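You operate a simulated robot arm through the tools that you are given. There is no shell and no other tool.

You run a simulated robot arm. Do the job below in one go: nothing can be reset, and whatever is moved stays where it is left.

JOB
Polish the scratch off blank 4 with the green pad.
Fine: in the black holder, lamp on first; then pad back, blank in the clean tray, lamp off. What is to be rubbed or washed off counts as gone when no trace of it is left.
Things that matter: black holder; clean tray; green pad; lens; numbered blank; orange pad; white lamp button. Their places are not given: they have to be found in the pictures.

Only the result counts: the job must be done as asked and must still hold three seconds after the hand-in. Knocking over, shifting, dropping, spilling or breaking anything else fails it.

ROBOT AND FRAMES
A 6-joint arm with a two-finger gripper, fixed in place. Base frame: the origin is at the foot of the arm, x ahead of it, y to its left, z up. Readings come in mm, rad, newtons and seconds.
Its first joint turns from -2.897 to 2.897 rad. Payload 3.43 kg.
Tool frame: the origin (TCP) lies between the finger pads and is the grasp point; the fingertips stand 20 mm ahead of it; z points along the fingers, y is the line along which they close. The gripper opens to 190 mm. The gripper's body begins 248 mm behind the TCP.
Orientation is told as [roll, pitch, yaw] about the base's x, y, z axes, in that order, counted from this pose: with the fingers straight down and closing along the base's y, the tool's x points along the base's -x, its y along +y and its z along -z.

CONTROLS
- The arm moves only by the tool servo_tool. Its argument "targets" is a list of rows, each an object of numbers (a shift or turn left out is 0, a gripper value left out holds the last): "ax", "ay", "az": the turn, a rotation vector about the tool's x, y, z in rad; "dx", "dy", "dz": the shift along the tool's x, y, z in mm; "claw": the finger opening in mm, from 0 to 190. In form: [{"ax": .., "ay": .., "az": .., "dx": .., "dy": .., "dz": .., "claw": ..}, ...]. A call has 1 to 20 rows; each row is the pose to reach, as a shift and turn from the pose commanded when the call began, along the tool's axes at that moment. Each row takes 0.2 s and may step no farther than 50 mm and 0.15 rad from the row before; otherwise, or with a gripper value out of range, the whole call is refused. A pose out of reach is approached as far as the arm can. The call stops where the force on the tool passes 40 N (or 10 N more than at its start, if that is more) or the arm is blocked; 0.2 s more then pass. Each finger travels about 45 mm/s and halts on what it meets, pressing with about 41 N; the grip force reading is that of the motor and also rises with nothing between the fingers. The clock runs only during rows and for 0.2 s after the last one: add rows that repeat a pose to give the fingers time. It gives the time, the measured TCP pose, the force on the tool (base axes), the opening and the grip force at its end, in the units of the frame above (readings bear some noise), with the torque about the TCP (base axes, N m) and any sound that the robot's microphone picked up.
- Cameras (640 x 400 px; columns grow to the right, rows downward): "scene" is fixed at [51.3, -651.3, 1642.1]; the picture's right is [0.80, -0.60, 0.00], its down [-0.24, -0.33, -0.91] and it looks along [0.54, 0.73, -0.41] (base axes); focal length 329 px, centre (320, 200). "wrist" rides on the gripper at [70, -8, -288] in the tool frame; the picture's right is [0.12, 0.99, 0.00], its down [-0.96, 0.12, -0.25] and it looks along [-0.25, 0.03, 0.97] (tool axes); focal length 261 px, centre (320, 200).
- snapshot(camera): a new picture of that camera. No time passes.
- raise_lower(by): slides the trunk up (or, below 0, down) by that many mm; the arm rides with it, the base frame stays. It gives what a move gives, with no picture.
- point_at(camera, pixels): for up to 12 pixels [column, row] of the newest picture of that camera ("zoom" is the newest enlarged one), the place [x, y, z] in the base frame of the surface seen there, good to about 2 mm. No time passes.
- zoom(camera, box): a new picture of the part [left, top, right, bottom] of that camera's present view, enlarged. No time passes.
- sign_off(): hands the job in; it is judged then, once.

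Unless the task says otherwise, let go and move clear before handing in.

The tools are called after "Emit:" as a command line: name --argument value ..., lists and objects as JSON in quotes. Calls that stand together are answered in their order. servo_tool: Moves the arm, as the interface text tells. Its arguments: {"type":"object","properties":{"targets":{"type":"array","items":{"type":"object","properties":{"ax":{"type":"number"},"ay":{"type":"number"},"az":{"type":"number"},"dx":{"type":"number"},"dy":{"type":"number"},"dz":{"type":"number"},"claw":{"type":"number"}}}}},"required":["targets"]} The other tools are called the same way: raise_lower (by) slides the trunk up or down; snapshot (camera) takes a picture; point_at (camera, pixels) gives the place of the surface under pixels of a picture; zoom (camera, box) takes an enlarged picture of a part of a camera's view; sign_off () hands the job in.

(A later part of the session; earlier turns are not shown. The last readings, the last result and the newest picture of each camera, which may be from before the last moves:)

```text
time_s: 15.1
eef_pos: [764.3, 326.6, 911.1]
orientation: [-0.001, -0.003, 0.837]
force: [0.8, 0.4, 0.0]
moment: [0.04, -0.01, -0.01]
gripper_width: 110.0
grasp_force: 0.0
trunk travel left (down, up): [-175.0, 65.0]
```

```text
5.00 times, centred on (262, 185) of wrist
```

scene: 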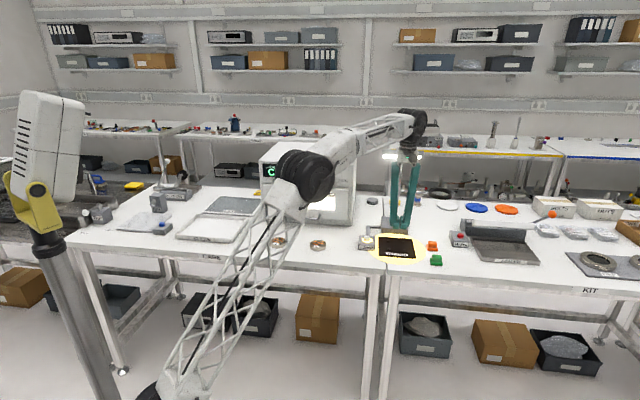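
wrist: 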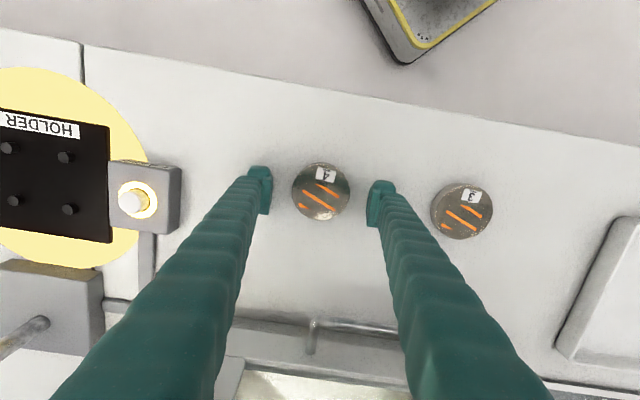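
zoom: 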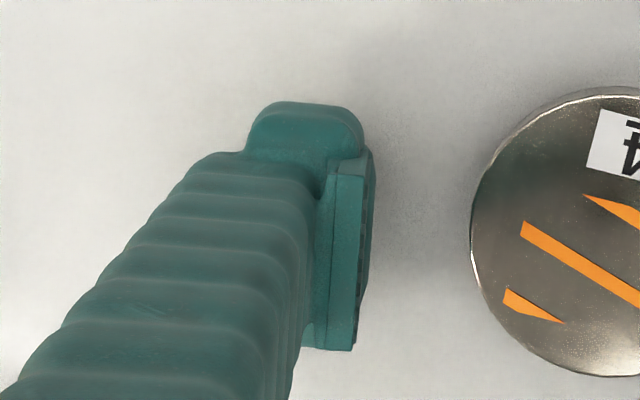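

The pads look like plain plates about 40 mm tall, with a rounded block at the tip. I'll do a no-move call to read the pose once more, since the last height reading looked odd.

Emit:
servo_tool --targets '[{"claw": 110}]'

Emit:
zoom --camera "scene" --box '[288, 226, 312, 250]'

Emit:
point_at --camera "zoom" --pixels '[[250, 230], [250, 255], [300, 250], [220, 240], [330, 180], [335, 120], [325, 150], [345, 60], [310, 220]]'

```text
time_s: 15.5
eef_pos: [763.7, 326.4, 910.9]
orientation: [-0.002, -0.003, 0.838]
force: [-0.1, -0.1, 0.5]
moment: [0.04, 0.01, -0.04]
gripper_width: 110.0
grasp_force: 0.0
trunk travel left (down, up): [-175.0, 65.0]
```

```text
16.00 times, centred on (300, 238) of scene
```

zoom: 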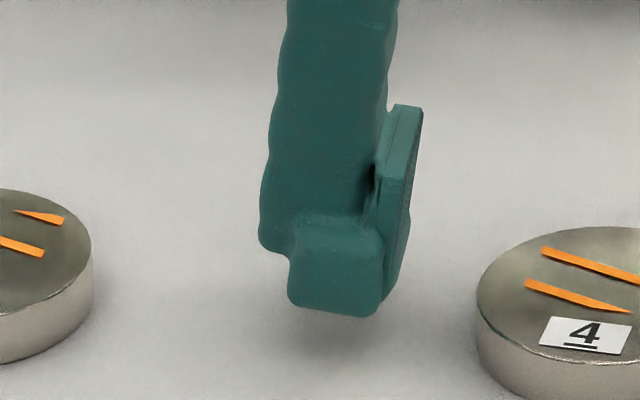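

```text
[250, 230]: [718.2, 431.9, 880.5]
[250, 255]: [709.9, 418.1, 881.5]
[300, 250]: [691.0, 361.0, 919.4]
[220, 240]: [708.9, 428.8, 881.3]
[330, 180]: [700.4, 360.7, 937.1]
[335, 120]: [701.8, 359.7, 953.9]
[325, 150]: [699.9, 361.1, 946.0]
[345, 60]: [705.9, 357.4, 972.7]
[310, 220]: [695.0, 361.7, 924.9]
```

The tool really is at z 910.9 and the fingers hang clear. I'll close to 80 mm here without touching the disc and see whether the fingertips drop as they close.

Emit:
servo_tool --targets '[{"claw": 80}, {"claw": 80}, {"claw": 80}, {"claw": 80}]'

Emit:
zoom --camera "scene" --box '[298, 228, 338, 253]'

Emit:
zoom --camera "wrist" --box '[240, 140, 400, 240]'

```text
time_s: 16.5
eef_pos: [763.3, 327.2, 910.8]
orientation: [-0.001, -0.004, 0.839]
force: [-0.7, 0.2, -0.3]
moment: [0.0, 0.01, -0.01]
gripper_width: 80.1
grasp_force: 0.1
trunk travel left (down, up): [-175.0, 65.0]
```

```text
16.00 times, centred on (318, 240) of scene
```

zoom: 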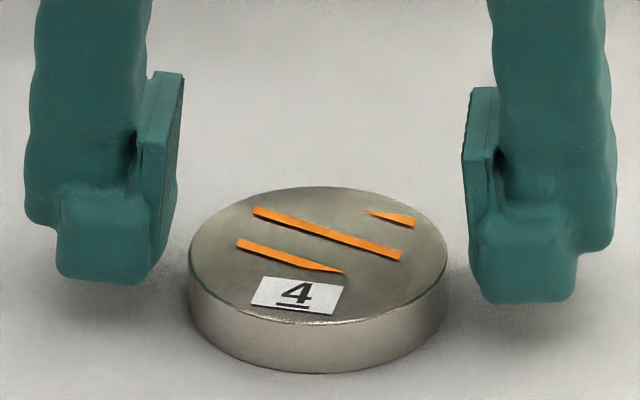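

```text
4.00 times, centred on (320, 190) of wrist
```

zoom: 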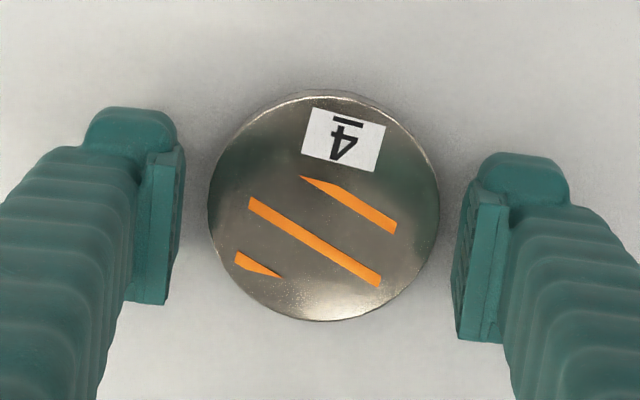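

Comparing edges, the fingertip bottoms sit about 2 mm above the disc's top at TCP z 911, so the tips reach only about 13 mm below the reading. I'll go lower in small steps with the fingers at 80 mm and watch the force.

Emit:
servo_tool --targets '[{"dz": 4}, {"dz": 7}, {"dz": 9}, {"dz": 10}, {"dz": 11}]'

Emit:
zoom --camera "scene" --box '[298, 228, 338, 253]'

```text
time_s: 17.7
eef_pos: [763.7, 327.3, 898.9]
orientation: [-0.003, -0.006, 0.838]
force: [0.6, 0.4, 0.1]
moment: [0.0, 0.0, -0.06]
gripper_width: 80.1
grasp_force: 0.0
trunk travel left (down, up): [-175.0, 65.0]
```

```text
16.00 times, centred on (318, 240) of scene
```

zoom: 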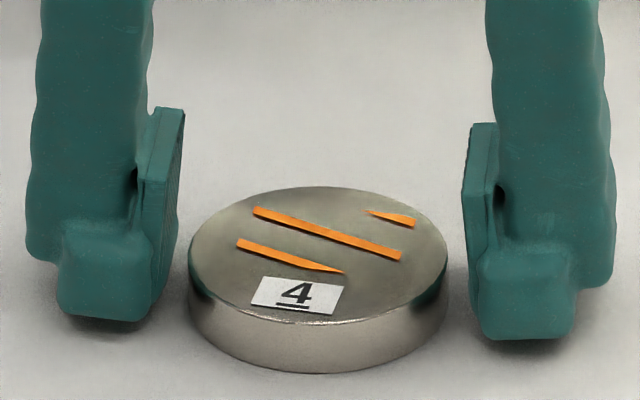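

No contact yet at z 898.9, and the tips now reach well below the disc's top edge. I'll level the tool slightly, go 2 mm lower and close on the disc in gentle stages.

Emit:
servo_tool --targets '[{"dz": 1, "ax": -0.003, "ay": 0.006}, {"dz": 2, "ax": -0.003, "ay": 0.006}, {"dz": 2, "ax": -0.003, "ay": 0.006, "claw": 74}, {"dz": 2, "ax": -0.003, "ay": 0.006, "claw": 70}, {"dz": 2, "ax": -0.003, "ay": 0.006, "claw": 68}, {"dz": 2, "ax": -0.003, "ay": 0.006, "claw": 67}]'

Emit:
zoom --camera "scene" --box '[298, 228, 338, 253]'

Emit:
zoom --camera "wrist" --box '[240, 140, 400, 240]'

```text
time_s: 19.1
eef_pos: [764.4, 326.3, 899.3]
orientation: [-0.001, 0.001, 0.838]
force: [7.0, -3.7, 26.3]
moment: [-0.23, -0.27, 0.0]
gripper_width: 67.9
grasp_force: 41.1
trunk travel left (down, up): [-175.0, 65.0]
```

```text
16.00 times, centred on (318, 240) of scene
```

zoom: 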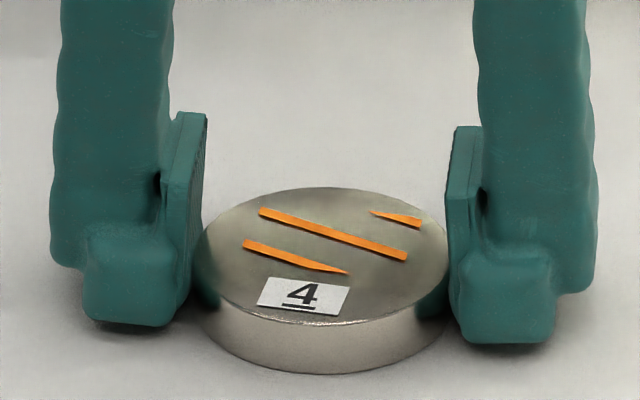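

```text
4.00 times, centred on (320, 190) of wrist
```

zoom: 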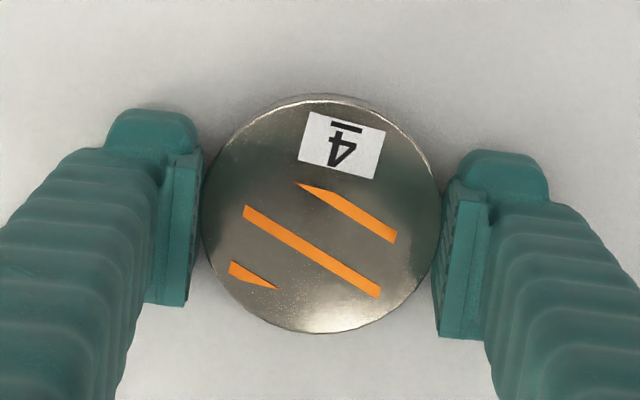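

The fingers now hold the disc at 67.9 mm with 41 N of grip. I'll lift a few millimetres to check that it comes along level.

Emit:
servo_tool --targets '[{"dz": -2, "claw": 60}, {"dz": -4}, {"dz": -7}, {"dz": -10}]'

Emit:
zoom --camera "scene" --box '[298, 228, 338, 253]'

Emit:
zoom --camera "wrist" --box '[240, 140, 400, 240]'

```text
time_s: 20.1
eef_pos: [764.1, 326.6, 908.8]
orientation: [0.002, 0.002, 0.838]
force: [0.6, 0.1, -5.3]
moment: [0.01, -0.01, 0.03]
gripper_width: 68.1
grasp_force: 40.5
trunk travel left (down, up): [-175.0, 65.0]
```

```text
16.00 times, centred on (318, 240) of scene
```

zoom: 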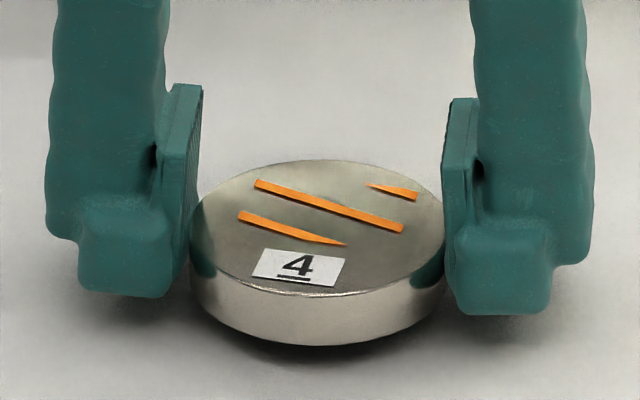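

```text
4.00 times, centred on (320, 190) of wrist
```

zoom: 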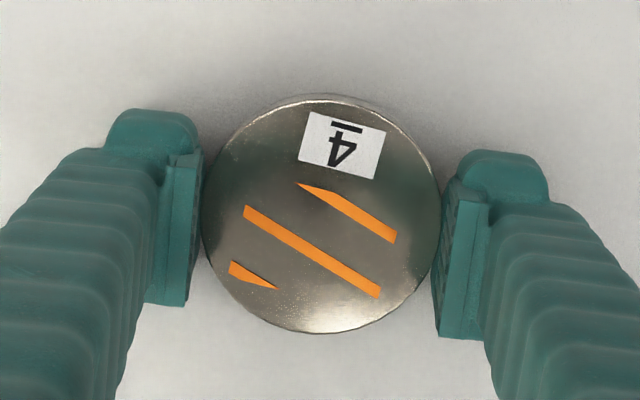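

Blank 4 is off the table, held level with about 5.3 N of weight. I'll raise it over the lamp box and carry it above the holder, stopping with the disc about 13 mm above the pegs.

Emit:
servo_tool --targets '[{"dz": -25}, {"dz": -55}, {"dz": -80}, {"dx": -2, "dy": -28, "dz": -82}, {"dx": -4.2, "dy": -60, "dz": -82}, {"dx": -6.3, "dy": -92, "dz": -82}, {"dx": -8.6, "dy": -124, "dz": -82}, {"dx": -10.8, "dy": -156, "dz": -82}, {"dx": -13, "dy": -188, "dz": -82}, {"dx": -15.3, "dy": -220, "dz": -82}, {"dx": -17.5, "dy": -252, "dz": -82}, {"dx": -19.7, "dy": -284, "dz": -82}, {"dx": -21.6, "dy": -310, "dz": -82}, {"dx": -23.1, "dy": -331.1, "dz": -80}, {"dx": -23.1, "dy": -331.1, "dz": -55}, {"dx": -23.1, "dy": -331.1, "dz": -30}, {"dx": -23.1, "dy": -331.1, "dz": -22}, {"dx": -23.1, "dy": -331.1, "dz": -22}]'

Emit:
snapshot --camera "wrist"

Emit:
zoom --camera "wrist" --box '[240, 140, 400, 240]'

Emit:
zoom --camera "scene" --box '[364, 215, 428, 265]'

```text
time_s: 23.9
eef_pos: [1026.8, 121.9, 928.6]
orientation: [0.002, 0.001, 0.839]
force: [-0.1, 0.1, -4.2]
moment: [0.01, -0.01, 0.02]
gripper_width: 67.9
grasp_force: 41.2
trunk travel left (down, up): [-175.0, 65.0]
```

```text
taken
```

wrist: 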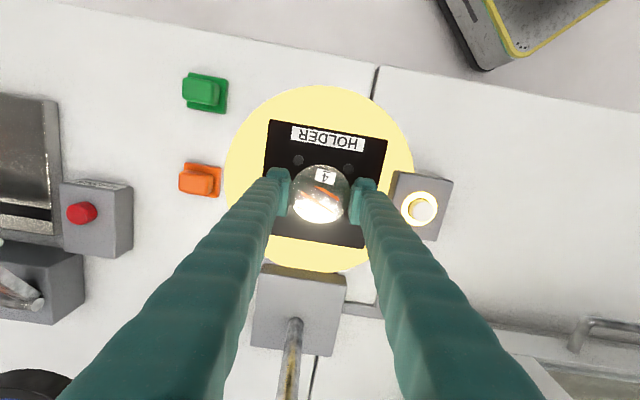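

```text
4.00 times, centred on (320, 190) of wrist
```

zoom: 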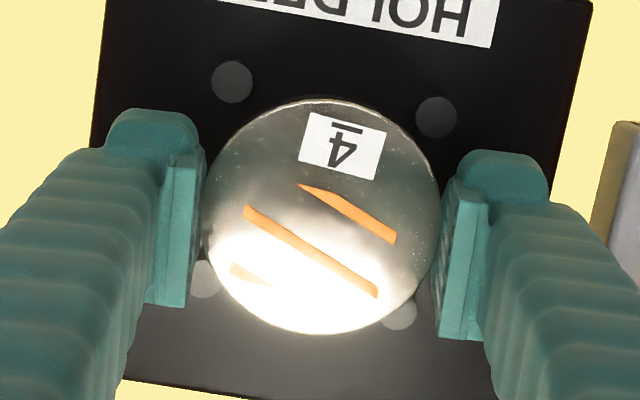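

```text
8.00 times, centred on (396, 240) of scene
```

zoom: 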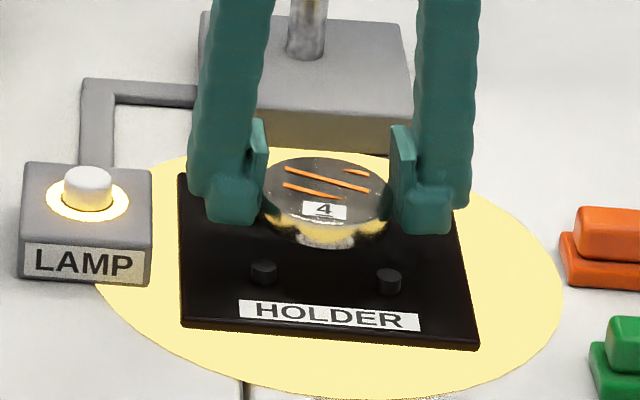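

All four pegs show around the disc in the wrist zoom, at (232,82), (436,117), (205,280) and (400,313). The disc is within about 2 mm of the pegs' centre, so I'll nudge it and lower it gently into the holder.

Emit:
servo_tool --targets '[{"dx": -0.4, "dy": -0.4, "dz": 6}, {"dx": -0.4, "dy": -0.4, "dz": 12}, {"dx": -0.4, "dy": -0.4, "dz": 17}, {"dx": -0.4, "dy": -0.4, "dz": 19}, {"dx": -0.4, "dy": -0.4, "dz": 20}, {"dx": -0.4, "dy": -0.4, "dz": 21}]'

Emit:
zoom --camera "wrist" --box '[240, 140, 400, 240]'

Emit:
zoom --camera "scene" --box '[376, 228, 416, 260]'

```text
time_s: 25.3
eef_pos: [1026.2, 123.0, 907.6]
orientation: [0.002, 0.001, 0.838]
force: [0.4, 0.5, -4.3]
moment: [-0.01, -0.03, 0.0]
gripper_width: 68.0
grasp_force: 41.0
trunk travel left (down, up): [-175.0, 65.0]
```

```text
4.00 times, centred on (320, 190) of wrist
```

zoom: 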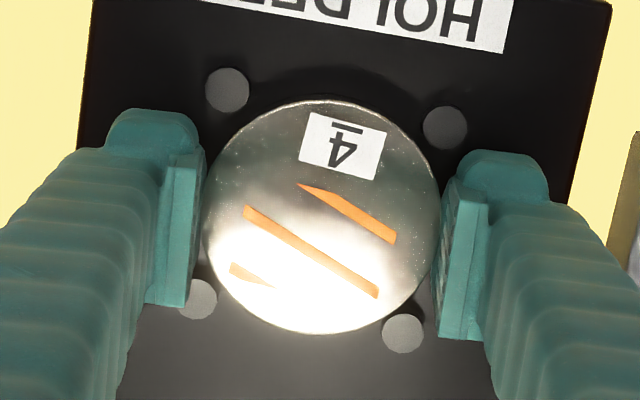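

```text
12.50 times, centred on (396, 244) of scene
```

zoom: 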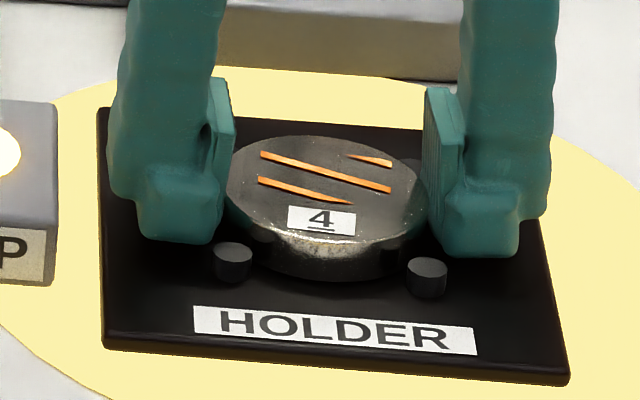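

The disc is between the four pegs with clearance all round, and its weight still hangs from the tool (−4.3 N). I'll lower it the last couple of millimetres.

Emit:
servo_tool --targets '[{"dz": 0.7}, {"dz": 1.4}, {"dz": 2.0}]'

```text
time_s: 26.1
eef_pos: [1025.5, 122.0, 907.9]
orientation: [0.001, 0.001, 0.839]
force: [-0.3, 1.4, 4.4]
moment: [0.12, -0.2, 0.02]
gripper_width: 67.6
grasp_force: 41.1
trunk travel left (down, up): [-175.0, 65.0]
```

The force swung from −4.3 to +4.4 N, so the disc is resting on the holder. I'll open the fingers and rise straight up.

Emit:
servo_tool --targets '[{"claw": 72}, {"claw": 84}, {"claw": 90}, {"claw": 90}, {"dz": -15}, {"dz": -45}, {"dz": -85}]'

Emit:
zoom --camera "wrist" --box '[240, 120, 400, 220]'

Emit:
zoom --camera "scene" --box '[376, 228, 416, 260]'

Emit:
snapshot --camera "wrist"

```text
time_s: 27.7
eef_pos: [1025.6, 122.7, 990.5]
orientation: [0.002, 0.005, 0.838]
force: [-0.1, -0.5, 0.6]
moment: [0.01, 0.04, 0.02]
gripper_width: 89.8
grasp_force: 0.1
trunk travel left (down, up): [-175.0, 65.0]
```

```text
4.00 times, centred on (320, 170) of wrist
```

zoom: 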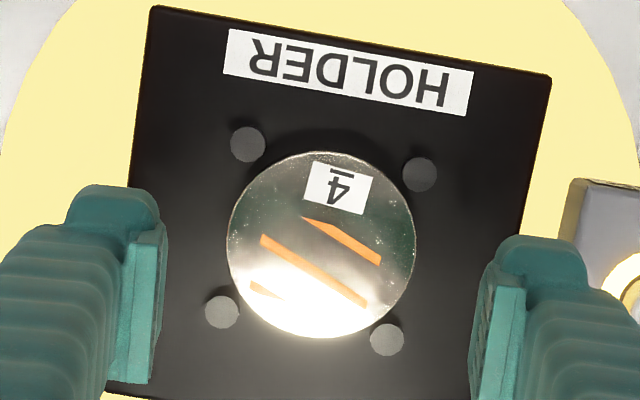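

```text
12.50 times, centred on (396, 244) of scene
```

zoom: 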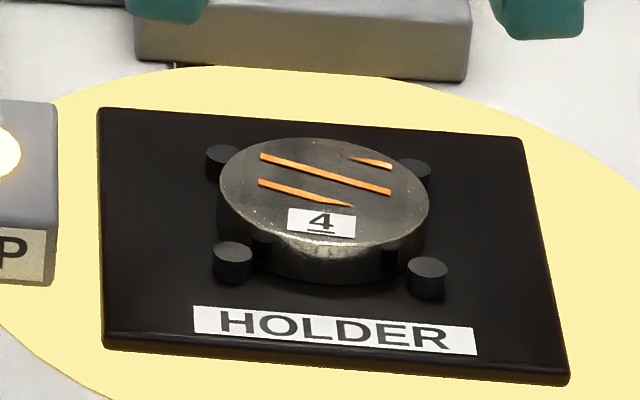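

```text
taken
```

wrist: 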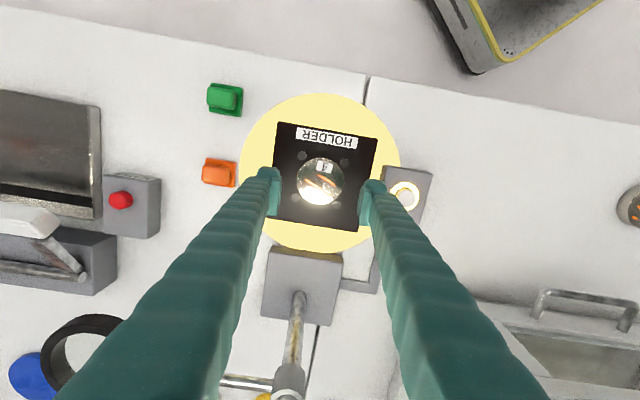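

Blank 4 lies flat in the holder between the pegs. Next is the green pad, at (225,99) in the wrist view, so I'll measure it and its neighbours.

Emit:
zoom --camera "wrist" --box '[193, 74, 257, 124]'

Emit:
point_at --camera "zoom" --pixels '[[150, 100], [300, 110], [290, 270], [190, 210], [240, 130], [440, 110], [440, 330], [500, 330], [150, 330], [300, 200], [160, 250], [350, 200]]'

Emit:
zoom --camera "scene" --box '[418, 232, 458, 272]'

```text
8.00 times, centred on (225, 99) of wrist
```

zoom: 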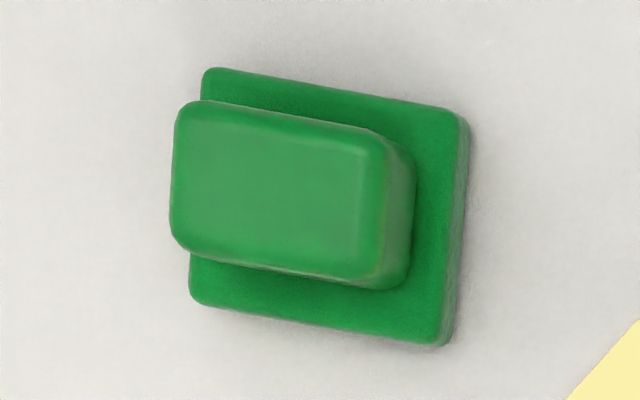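

```text
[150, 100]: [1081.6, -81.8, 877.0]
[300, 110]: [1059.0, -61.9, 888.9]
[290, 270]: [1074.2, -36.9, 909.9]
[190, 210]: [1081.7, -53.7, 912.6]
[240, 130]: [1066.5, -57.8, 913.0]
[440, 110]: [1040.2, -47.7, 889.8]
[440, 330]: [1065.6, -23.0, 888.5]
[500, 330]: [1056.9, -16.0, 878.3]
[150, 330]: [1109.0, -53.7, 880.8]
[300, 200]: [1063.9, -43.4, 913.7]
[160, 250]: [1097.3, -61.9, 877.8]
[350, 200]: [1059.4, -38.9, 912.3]
```

```text
10.00 times, centred on (438, 252) of scene
```

zoom: 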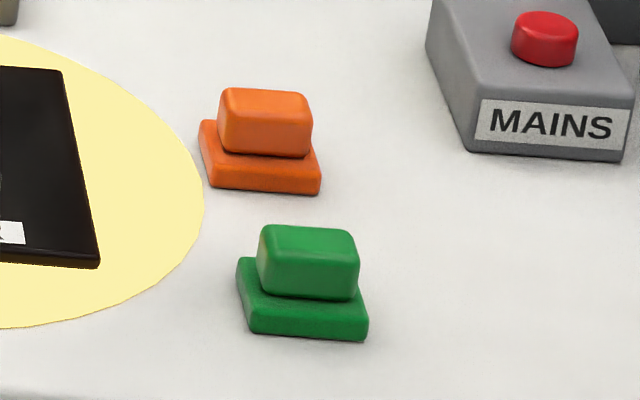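

The green pad is aligned with the bench, with a handle of about 40 × 25 mm (top z ≈ 914) on a base plate of about 50 × 40 mm. I'll move above it at about z 1000 and refine its place from straight overhead.

Emit:
servo_tool --targets '[{"dx": 19.3, "dy": -29, "dz": -2}, {"dx": 38.5, "dy": -58, "dz": -5}, {"dx": 57.8, "dy": -87, "dz": -8}, {"dx": 77, "dy": -116, "dz": -10}, {"dx": 96.3, "dy": -144.7, "dz": -10}, {"dx": 96.3, "dy": -144.7, "dz": -10}]'

Emit:
snapshot --camera "wrist"

Emit:
zoom --camera "wrist" --box '[280, 150, 360, 200]'

Emit:
point_at --camera "zoom" --pixels '[[320, 200], [200, 100], [440, 300], [320, 100], [320, 300]]'

Emit:
snapshot --camera "scene"

```text
time_s: 29.1
eef_pos: [1069.3, -47.1, 1002.5]
orientation: [0.002, -0.001, 0.838]
force: [-0.1, -0.5, 0.4]
moment: [0.02, -0.01, -0.01]
gripper_width: 89.9
grasp_force: 0.0
trunk travel left (down, up): [-175.0, 65.0]
```

```text
taken
```

wrist: 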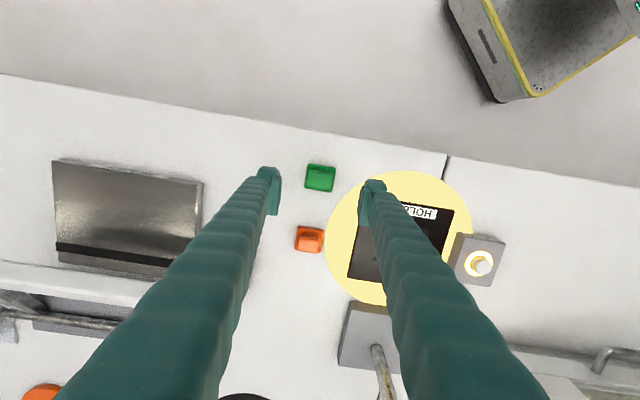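

```text
8.00 times, centred on (320, 175) of wrist
```

zoom: 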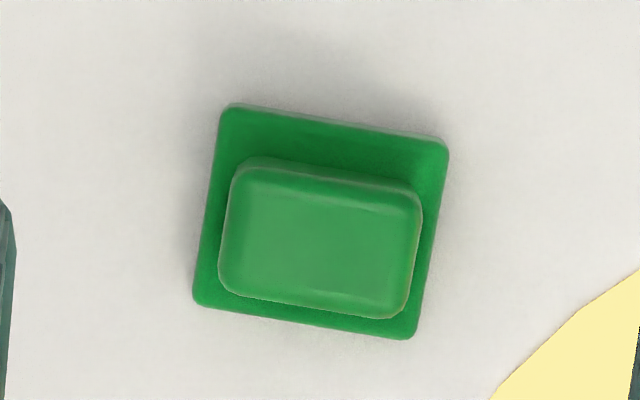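

```text
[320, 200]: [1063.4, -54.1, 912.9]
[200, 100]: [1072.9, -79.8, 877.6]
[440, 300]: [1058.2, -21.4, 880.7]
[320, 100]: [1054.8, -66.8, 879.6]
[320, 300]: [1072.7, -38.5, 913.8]
```

```text
taken
```

scene: 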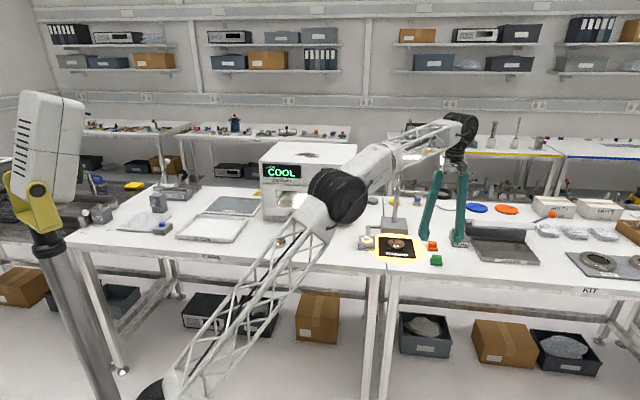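

The handle's centre sits at zoom pixel (321,240), about 2 mm toward −e2 from the tool axis, and the pad is turned roughly 2° from the tool. I'll correct both and descend to about TCP z 911, still open.

Emit:
servo_tool --targets '[{"dx": 2, "dz": 35, "az": 0.02}, {"dx": 2, "dz": 65, "az": 0.038}, {"dx": 2, "dz": 82, "az": 0.038}, {"dx": 2, "dz": 91, "az": 0.038}, {"dx": 2, "dz": 91, "az": 0.038, "claw": 64}, {"dx": 2, "dz": 91, "az": 0.038, "claw": 64}]'

Emit:
zoom --camera "scene" --box '[418, 236, 458, 272]'

Emit:
zoom --camera "wrist" --box '[240, 140, 400, 240]'

```text
time_s: 30.5
eef_pos: [1068.2, -46.3, 911.1]
orientation: [0.003, 0.003, 0.799]
force: [0.6, 0.8, -0.4]
moment: [0.01, -0.02, -0.03]
gripper_width: 63.9
grasp_force: 0.0
trunk travel left (down, up): [-175.0, 65.0]
```

```text
11.11 times, centred on (438, 254) of scene
```

zoom: 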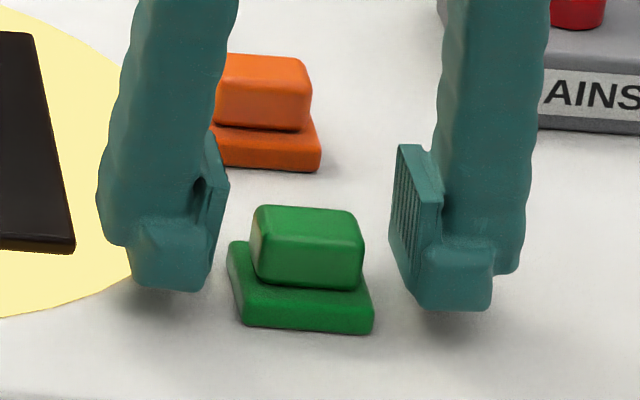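

```text
4.00 times, centred on (320, 190) of wrist
```

zoom: 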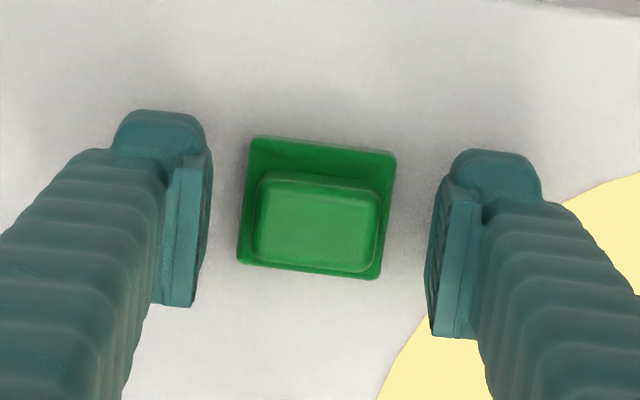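

The handle is centred between the fingers at wrist-zoom (316,222), with the tips above the base plate. I'll close on the handle.

Emit:
servo_tool --targets '[{"claw": 50}, {"claw": 42}, {"claw": 38}, {"claw": 34}, {"claw": 30}, {"claw": 30}]'

Emit:
zoom --camera "scene" --box '[418, 236, 458, 272]'

Emit:
zoom --camera "wrist" --box '[240, 140, 400, 240]'

```text
time_s: 31.9
eef_pos: [1068.1, -48.0, 910.5]
orientation: [0.001, 0.001, 0.8]
force: [0.5, 0.0, 0.6]
moment: [0.01, -0.02, -0.02]
gripper_width: 34.0
grasp_force: 40.5
trunk travel left (down, up): [-175.0, 65.0]
```

```text
11.11 times, centred on (438, 254) of scene
```

zoom: 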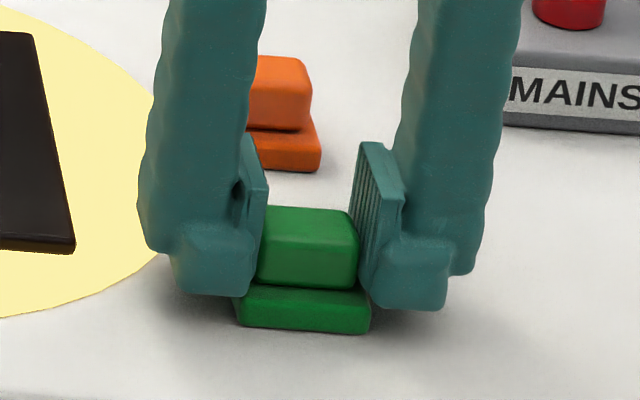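

```text
4.00 times, centred on (320, 190) of wrist
```

zoom: 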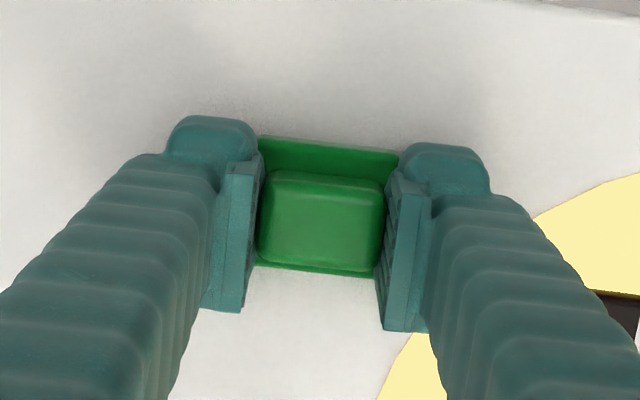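

The handle is gripped at 34 mm with 40 N; its home is TCP (1068.1,−47.2,910.8), which I'll return to by the exact reverse shift. I'll lift the pad and carry it above blank 4 in the holder.

Emit:
servo_tool --targets '[{"dz": -10}, {"dz": -35}, {"dz": -60}, {"dx": -14, "dy": 22, "dz": -62}, {"dx": -33, "dy": 50, "dz": -62}, {"dx": -52, "dy": 79, "dz": -62}, {"dx": -71, "dy": 108, "dz": -62}, {"dx": -86, "dy": 132, "dz": -62}, {"dx": -98.1, "dy": 148.6, "dz": -58}, {"dx": -98.1, "dy": 148.6, "dz": -45}, {"dx": -98.1, "dy": 148.6, "dz": -40}]'

Emit:
snapshot --camera "wrist"

Emit:
zoom --camera "scene" --box '[376, 222, 424, 262]'

Emit:
zoom --camera "wrist" --box '[240, 140, 400, 240]'

```text
time_s: 34.3
eef_pos: [1030.2, 126.3, 949.3]
orientation: [0.001, 0.001, 0.8]
force: [0.1, -0.3, -1.7]
moment: [0.03, -0.02, -0.05]
gripper_width: 34.3
grasp_force: 41.2
trunk travel left (down, up): [-175.0, 65.0]
```

```text
taken
```

wrist: 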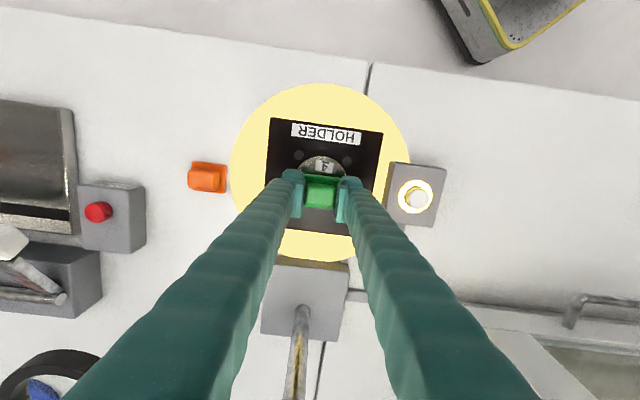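

```text
10.00 times, centred on (400, 242) of scene
```

zoom: 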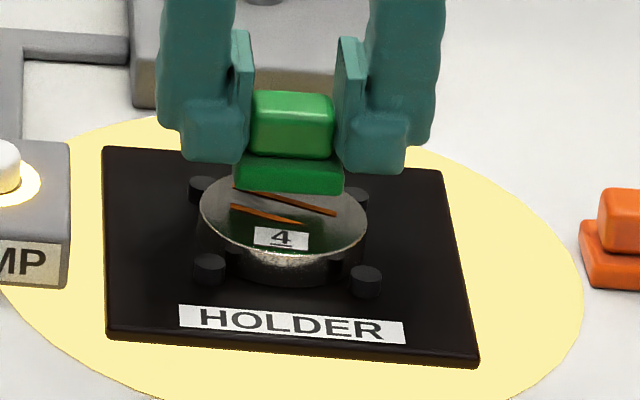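

```text
4.00 times, centred on (320, 190) of wrist
```

zoom: 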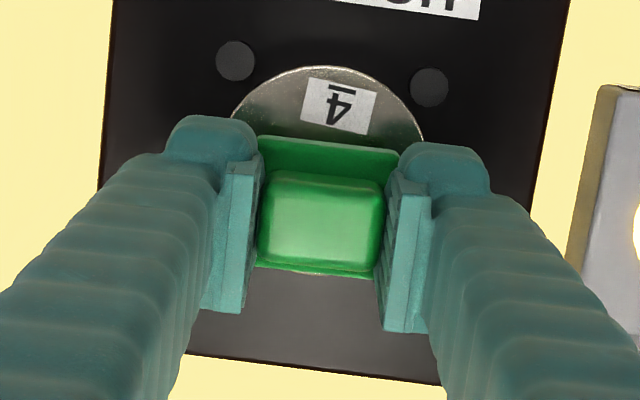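

The pad hangs over the disc, covering the scratches' area, and its reflection shows in the top face. I'll lower it to make contact, watching the force.

Emit:
servo_tool --targets '[{"dz": 6}, {"dz": 10}, {"dz": 12}, {"dz": 13}, {"dz": 14}]'

Emit:
zoom --camera "scene" --box '[376, 222, 424, 262]'

```text
time_s: 35.5
eef_pos: [1028.7, 125.6, 936.7]
orientation: [0.003, 0.002, 0.8]
force: [-0.5, 0.3, -0.2]
moment: [0.0, 0.04, 0.06]
gripper_width: 33.9
grasp_force: 40.8
trunk travel left (down, up): [-175.0, 65.0]
```

```text
10.00 times, centred on (400, 242) of scene
```

zoom: 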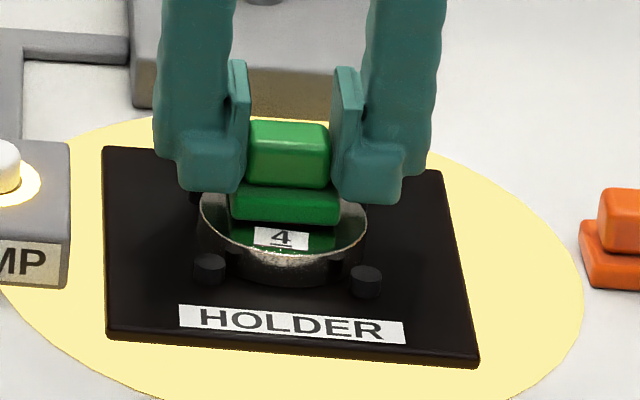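

The pad is almost touching, with the force at −0.2 N. I'll press a little more and see.

Emit:
servo_tool --targets '[{"dz": 0.7}, {"dz": 1.4}, {"dz": 2}]'

```text
time_s: 36.3
eef_pos: [1030.3, 126.0, 934.6]
orientation: [0.002, 0.001, 0.799]
force: [-0.6, -1.2, 2.1]
moment: [-0.02, 0.04, 0.01]
gripper_width: 34.1
grasp_force: 41.2
trunk travel left (down, up): [-175.0, 65.0]
```

Contact is made at about 4 N net. I'll press slightly more and rub with side-to-side strokes across the scratch area.

Emit:
servo_tool --targets '[{"dz": 0.8, "dy": 5}, {"dz": 0.8, "dy": 12}, {"dz": 0.8, "dy": 6}, {"dz": 0.8, "dy": 0}, {"dz": 0.8, "dy": -6}, {"dz": 0.8, "dy": -12}, {"dz": 0.8, "dy": -6}, {"dz": 0.8, "dy": 0}, {"dz": 0.8, "dy": 7, "dx": 3}, {"dz": 0.8, "dy": 13, "dx": 3}, {"dz": 0.8, "dy": 5, "dx": 3}, {"dz": 0.8, "dy": -5, "dx": 3}, {"dz": 0.8, "dy": -13, "dx": 3}, {"dz": 0.8, "dy": -5, "dx": 0}, {"dz": 0.8, "dy": 5, "dx": -4}, {"dz": 0.8, "dy": 13, "dx": -4}, {"dz": 0.8, "dy": 4, "dx": -4}, {"dz": 0.8, "dy": -5, "dx": -4}, {"dz": 0.8, "dy": -13, "dx": -4}, {"dz": 0.8, "dy": -5, "dx": -4}]'

Emit:
zoom --camera "scene" --box '[376, 222, 424, 262]'

Emit:
zoom --camera "wrist" --box '[240, 140, 400, 240]'

```text
time_s: 40.5
eef_pos: [1035.4, 123.9, 934.1]
orientation: [-0.001, 0.002, 0.799]
force: [2.1, -3.6, 13.2]
moment: [-0.1, -0.01, -0.01]
gripper_width: 34.0
grasp_force: 41.3
trunk travel left (down, up): [-175.0, 65.0]
```

```text
10.00 times, centred on (400, 242) of scene
```

zoom: 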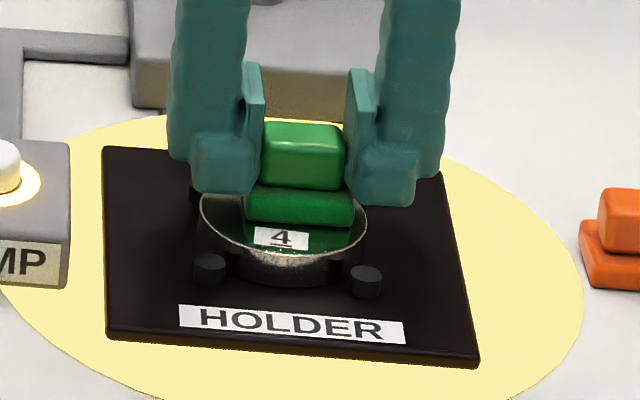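

```text
4.00 times, centred on (320, 190) of wrist
```

zoom: 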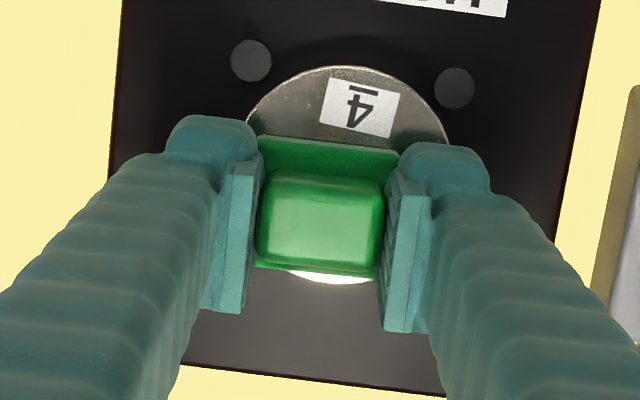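

Rubbing ran at about 13 N and the disc stayed put. I'll lift the pad and move it aside to see what is left.

Emit:
servo_tool --targets '[{"dz": -10}, {"dz": -40}, {"dz": -45, "dy": -35}, {"dz": -45, "dy": -70}]'

Emit:
zoom --camera "scene" --box '[376, 228, 416, 260]'

Emit:
snapshot --camera "wrist"

```text
time_s: 41.5
eef_pos: [1086.3, 77.6, 979.6]
orientation: [0.0, 0.0, 0.801]
force: [-0.3, 0.2, -0.4]
moment: [-0.1, -0.09, 0.0]
gripper_width: 34.3
grasp_force: 40.5
trunk travel left (down, up): [-175.0, 65.0]
```

```text
12.50 times, centred on (396, 244) of scene
```

zoom: 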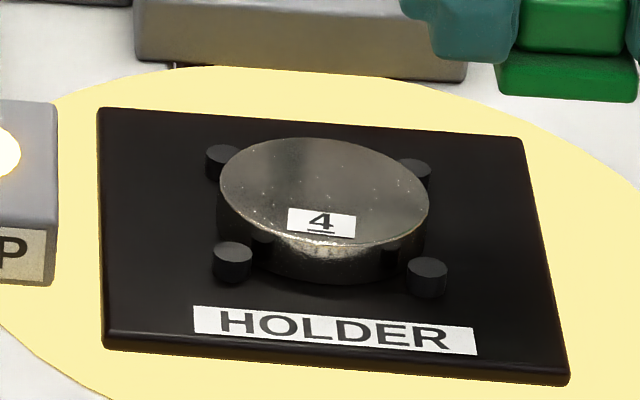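

```text
taken
```

wrist: 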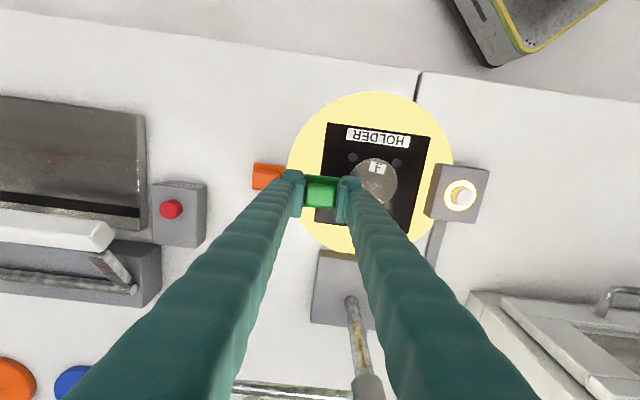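

The orange scratches no longer show on the disc. I'll check closely in both cameras for any faint trace.

Emit:
zoom --camera "scene" --box '[387, 234, 405, 248]'

Emit:
zoom --camera "wrist" --box '[350, 150, 406, 215]'

```text
16.00 times, centred on (396, 241) of scene
```

zoom: 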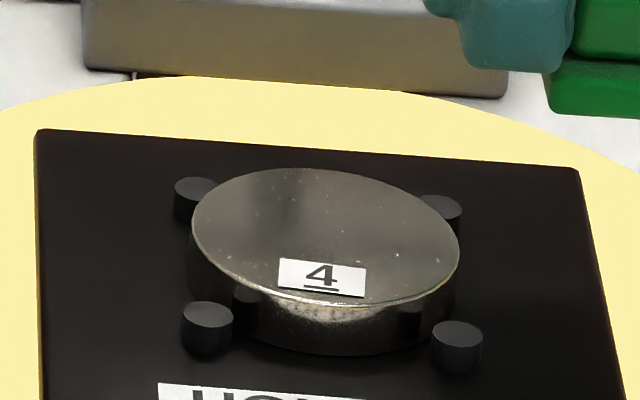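

```text
6.15 times, centred on (378, 182) of wrist
```

zoom: 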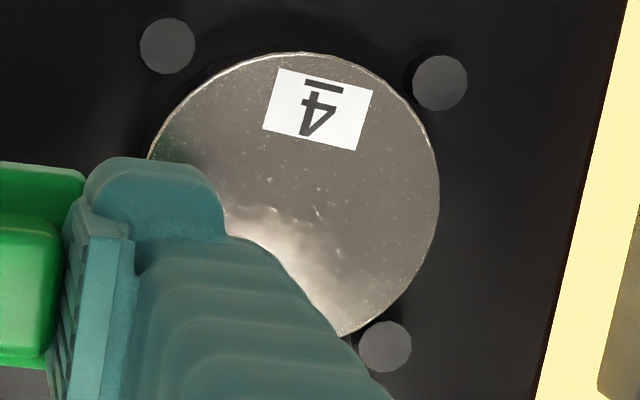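

The face looks clean, but some glints around wrist-zoom (268,212) and (320,215) could be faint leftovers. I'll shift the pad a bit further aside to see the whole disc unobstructed.

Emit:
servo_tool --targets '[{"dx": -10, "dy": -25}, {"dx": -20, "dy": -50}, {"dx": -20, "dy": -50}]'

Emit:
snapshot --camera "wrist"

Emit:
zoom --camera "wrist" --box '[380, 145, 450, 215]'

```text
time_s: 42.3
eef_pos: [1128.1, 56.4, 974.0]
orientation: [0.003, 0.003, 0.8]
force: [0.8, -0.5, -0.7]
moment: [-0.02, 0.07, 0.0]
gripper_width: 34.1
grasp_force: 40.8
out of reach, approached as far as the arm can: row 2, 3
trunk travel left (down, up): [-175.0, 65.0]
```

```text
taken
```

wrist: 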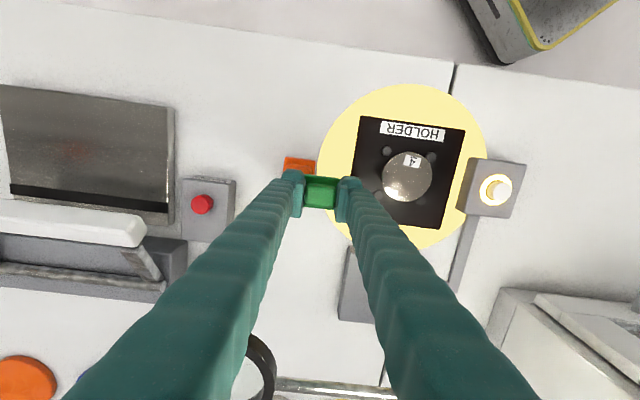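

```text
5.71 times, centred on (415, 180) of wrist
```

zoom: 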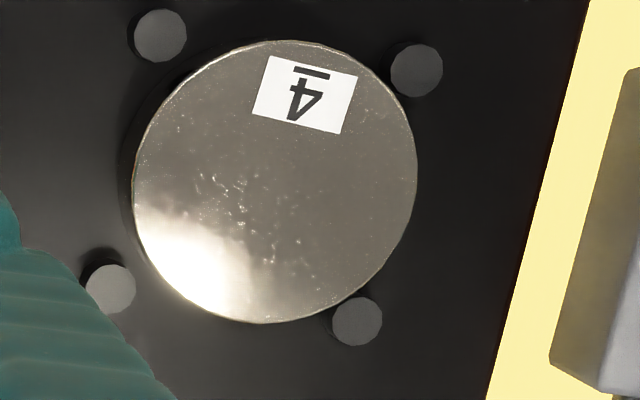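

The arm hit its reach limit there at (1128,56,974), but the view shows the whole disc clean, with only small glints by the lamp's reflection. To be sure no trace is left, I'll make a second polishing pass with wider coverage, first returning above the disc.

Emit:
servo_tool --targets '[{"dx": 3, "dy": 24}, {"dx": 7, "dy": 48}, {"dx": 11, "dy": 72}, {"dx": 15, "dy": 96}, {"dx": 18.4, "dy": 118.9}, {"dx": 18.4, "dy": 118.9}]'

Emit:
zoom --camera "wrist" --box '[240, 140, 400, 240]'

```text
time_s: 43.7
eef_pos: [1030.3, 125.4, 976.7]
orientation: [0.003, 0.004, 0.799]
force: [-0.3, -0.1, 0.1]
moment: [0.04, -0.04, 0.01]
gripper_width: 34.2
grasp_force: 40.7
trunk travel left (down, up): [-175.0, 65.0]
```

```text
4.00 times, centred on (320, 190) of wrist
```

zoom: 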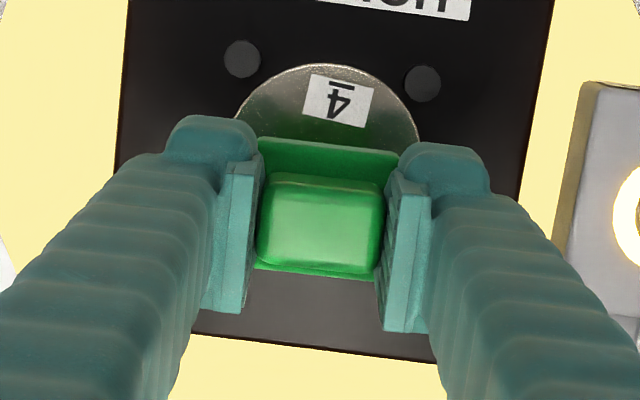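

The pad is back above the disc at z 976.7. I'll lower it to contact near z 935 and check the force.

Emit:
servo_tool --targets '[{"dz": 18}, {"dz": 34}, {"dz": 39}, {"dz": 40.5}, {"dz": 41.5}, {"dz": 42.3}]'

```text
time_s: 45.1
eef_pos: [1029.5, 126.0, 933.9]
orientation: [-0.001, 0.002, 0.799]
force: [1.0, 0.5, 4.7]
moment: [0.02, 0.02, 0.0]
gripper_width: 34.1
grasp_force: 40.8
trunk travel left (down, up): [-175.0, 65.0]
```

Contact is back at 4.7 N. I'll run the second pass with a little more pressure and wider strokes.

Emit:
servo_tool --targets '[{"dz": 0.7, "dy": 6}, {"dz": 0.7, "dy": 14}, {"dz": 0.7, "dy": 7, "dx": 2}, {"dz": 0.7, "dy": -1, "dx": 2}, {"dz": 0.7, "dy": -8, "dx": 2}, {"dz": 0.7, "dy": -15, "dx": 2}, {"dz": 0.7, "dy": -15, "dx": -5}, {"dz": 0.7, "dy": -7, "dx": -5}, {"dz": 0.7, "dy": 0, "dx": -5}, {"dz": 0.7, "dy": 8, "dx": -5}, {"dz": 0.7, "dy": 15, "dx": -5}, {"dz": 0.7, "dy": 12, "dx": 4}, {"dz": 0.7, "dy": 5, "dx": 4}, {"dz": 0.7, "dy": -2, "dx": 4}, {"dz": 0.7, "dy": -9, "dx": 4}, {"dz": 0.7, "dy": -15, "dx": 2}, {"dz": 0.7, "dy": -8, "dx": -2}, {"dz": 0.7, "dy": 0, "dx": -4}, {"dz": 0.7, "dy": 7, "dx": -2}, {"dz": 0.7, "dy": 0, "dx": 0}]'

Emit:
servo_tool --targets '[{"dz": -10}, {"dz": -40}, {"dz": -45, "dy": -35}, {"dz": -45, "dy": -70}, {"dz": -45, "dy": -95}, {"dz": -45, "dy": -95}]'

Emit:
snapshot --camera "wrist"

Emit:
zoom --camera "wrist" --box '[365, 145, 435, 215]'

Emit:
zoom --camera "scene" --box '[387, 234, 405, 248]'

```text
time_s: 49.3
eef_pos: [1029.6, 126.4, 933.5]
orientation: [0.002, 0.001, 0.8]
force: [-0.6, 7.3, 22.2]
moment: [0.2, -0.04, 0.01]
gripper_width: 34.2
grasp_force: 41.0
trunk travel left (down, up): [-175.0, 65.0]
```

```text
time_s: 50.7
eef_pos: [1098.4, 60.1, 976.5]
orientation: [0.002, 0.002, 0.8]
force: [-0.2, 0.1, 0.4]
moment: [0.04, 0.02, -0.01]
gripper_width: 34.2
grasp_force: 41.3
trunk travel left (down, up): [-175.0, 65.0]
```

```text
taken
```

wrist: 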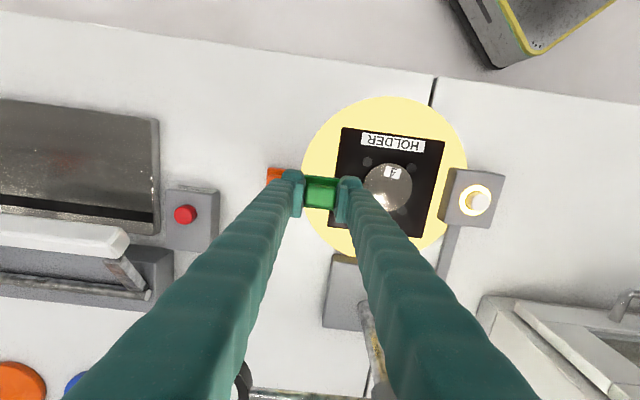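

```text
5.71 times, centred on (400, 180) of wrist
```

zoom: 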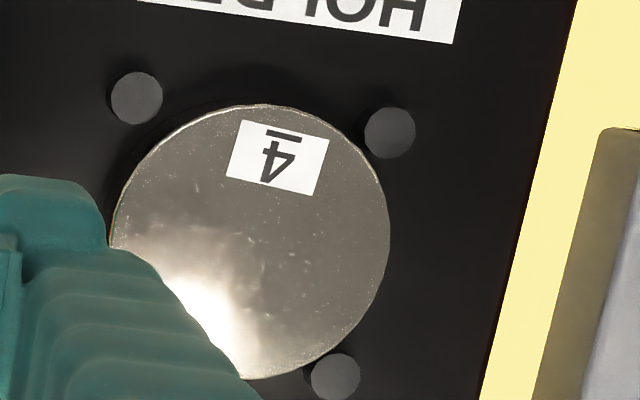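

```text
16.00 times, centred on (396, 241) of scene
```

zoom: 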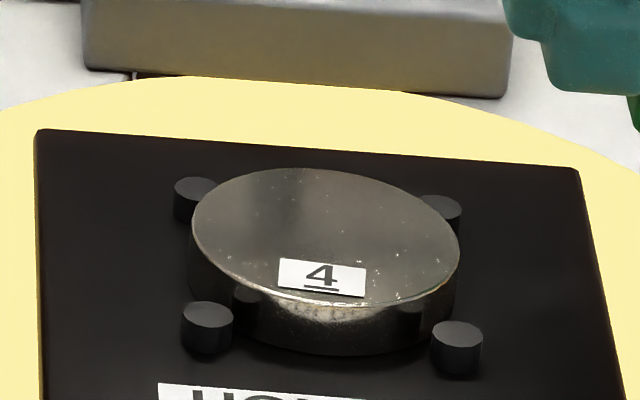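

The disc is clean in both views; the glints follow the lamp's reflection, so they are just surface texture. I'll carry the pad back above its home at (1068,−47) and check the pose there.

Emit:
servo_tool --targets '[{"dx": 24.5, "dy": -13.3}, {"dx": 49, "dy": -26.5}, {"dx": 73.5, "dy": -39.8}, {"dx": 98, "dy": -53.1}, {"dx": 98, "dy": -53.1, "dz": 25}, {"dx": 98, "dy": -53.1, "dz": 40}, {"dx": 98, "dy": -53.1, "dz": 40}]'

Emit:
servo_tool --targets '[{"dz": 0}]'

Emit:
zoom --camera "scene" --box '[418, 236, 458, 272]'

Emit:
zoom --camera "wrist" --box '[240, 140, 400, 240]'

```text
time_s: 52.3
eef_pos: [1067.8, -48.2, 937.9]
orientation: [0.001, 0.002, 0.799]
force: [-0.9, 0.0, -1.0]
moment: [0.0, 0.0, -0.02]
gripper_width: 34.2
grasp_force: 40.3
trunk travel left (down, up): [-175.0, 65.0]
```

```text
time_s: 52.7
eef_pos: [1066.8, -46.6, 936.6]
orientation: [0.003, 0.002, 0.801]
force: [-0.4, 0.5, 0.6]
moment: [0.0, 0.0, 0.03]
gripper_width: 34.4
grasp_force: 40.8
trunk travel left (down, up): [-175.0, 65.0]
```

```text
11.11 times, centred on (438, 254) of scene
```

zoom: 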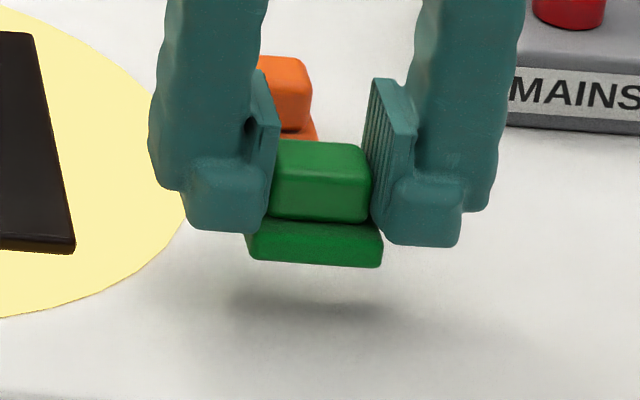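

```text
4.00 times, centred on (320, 190) of wrist
```

zoom: 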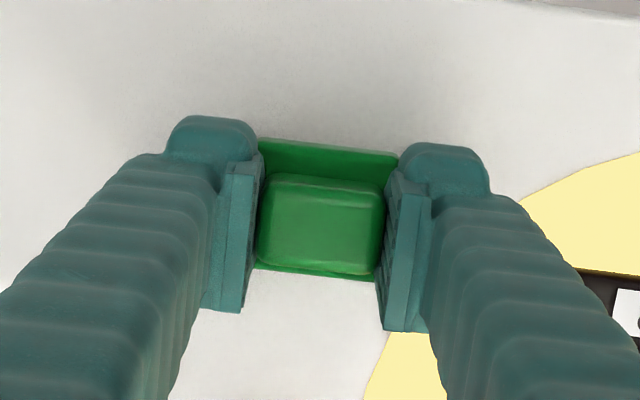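

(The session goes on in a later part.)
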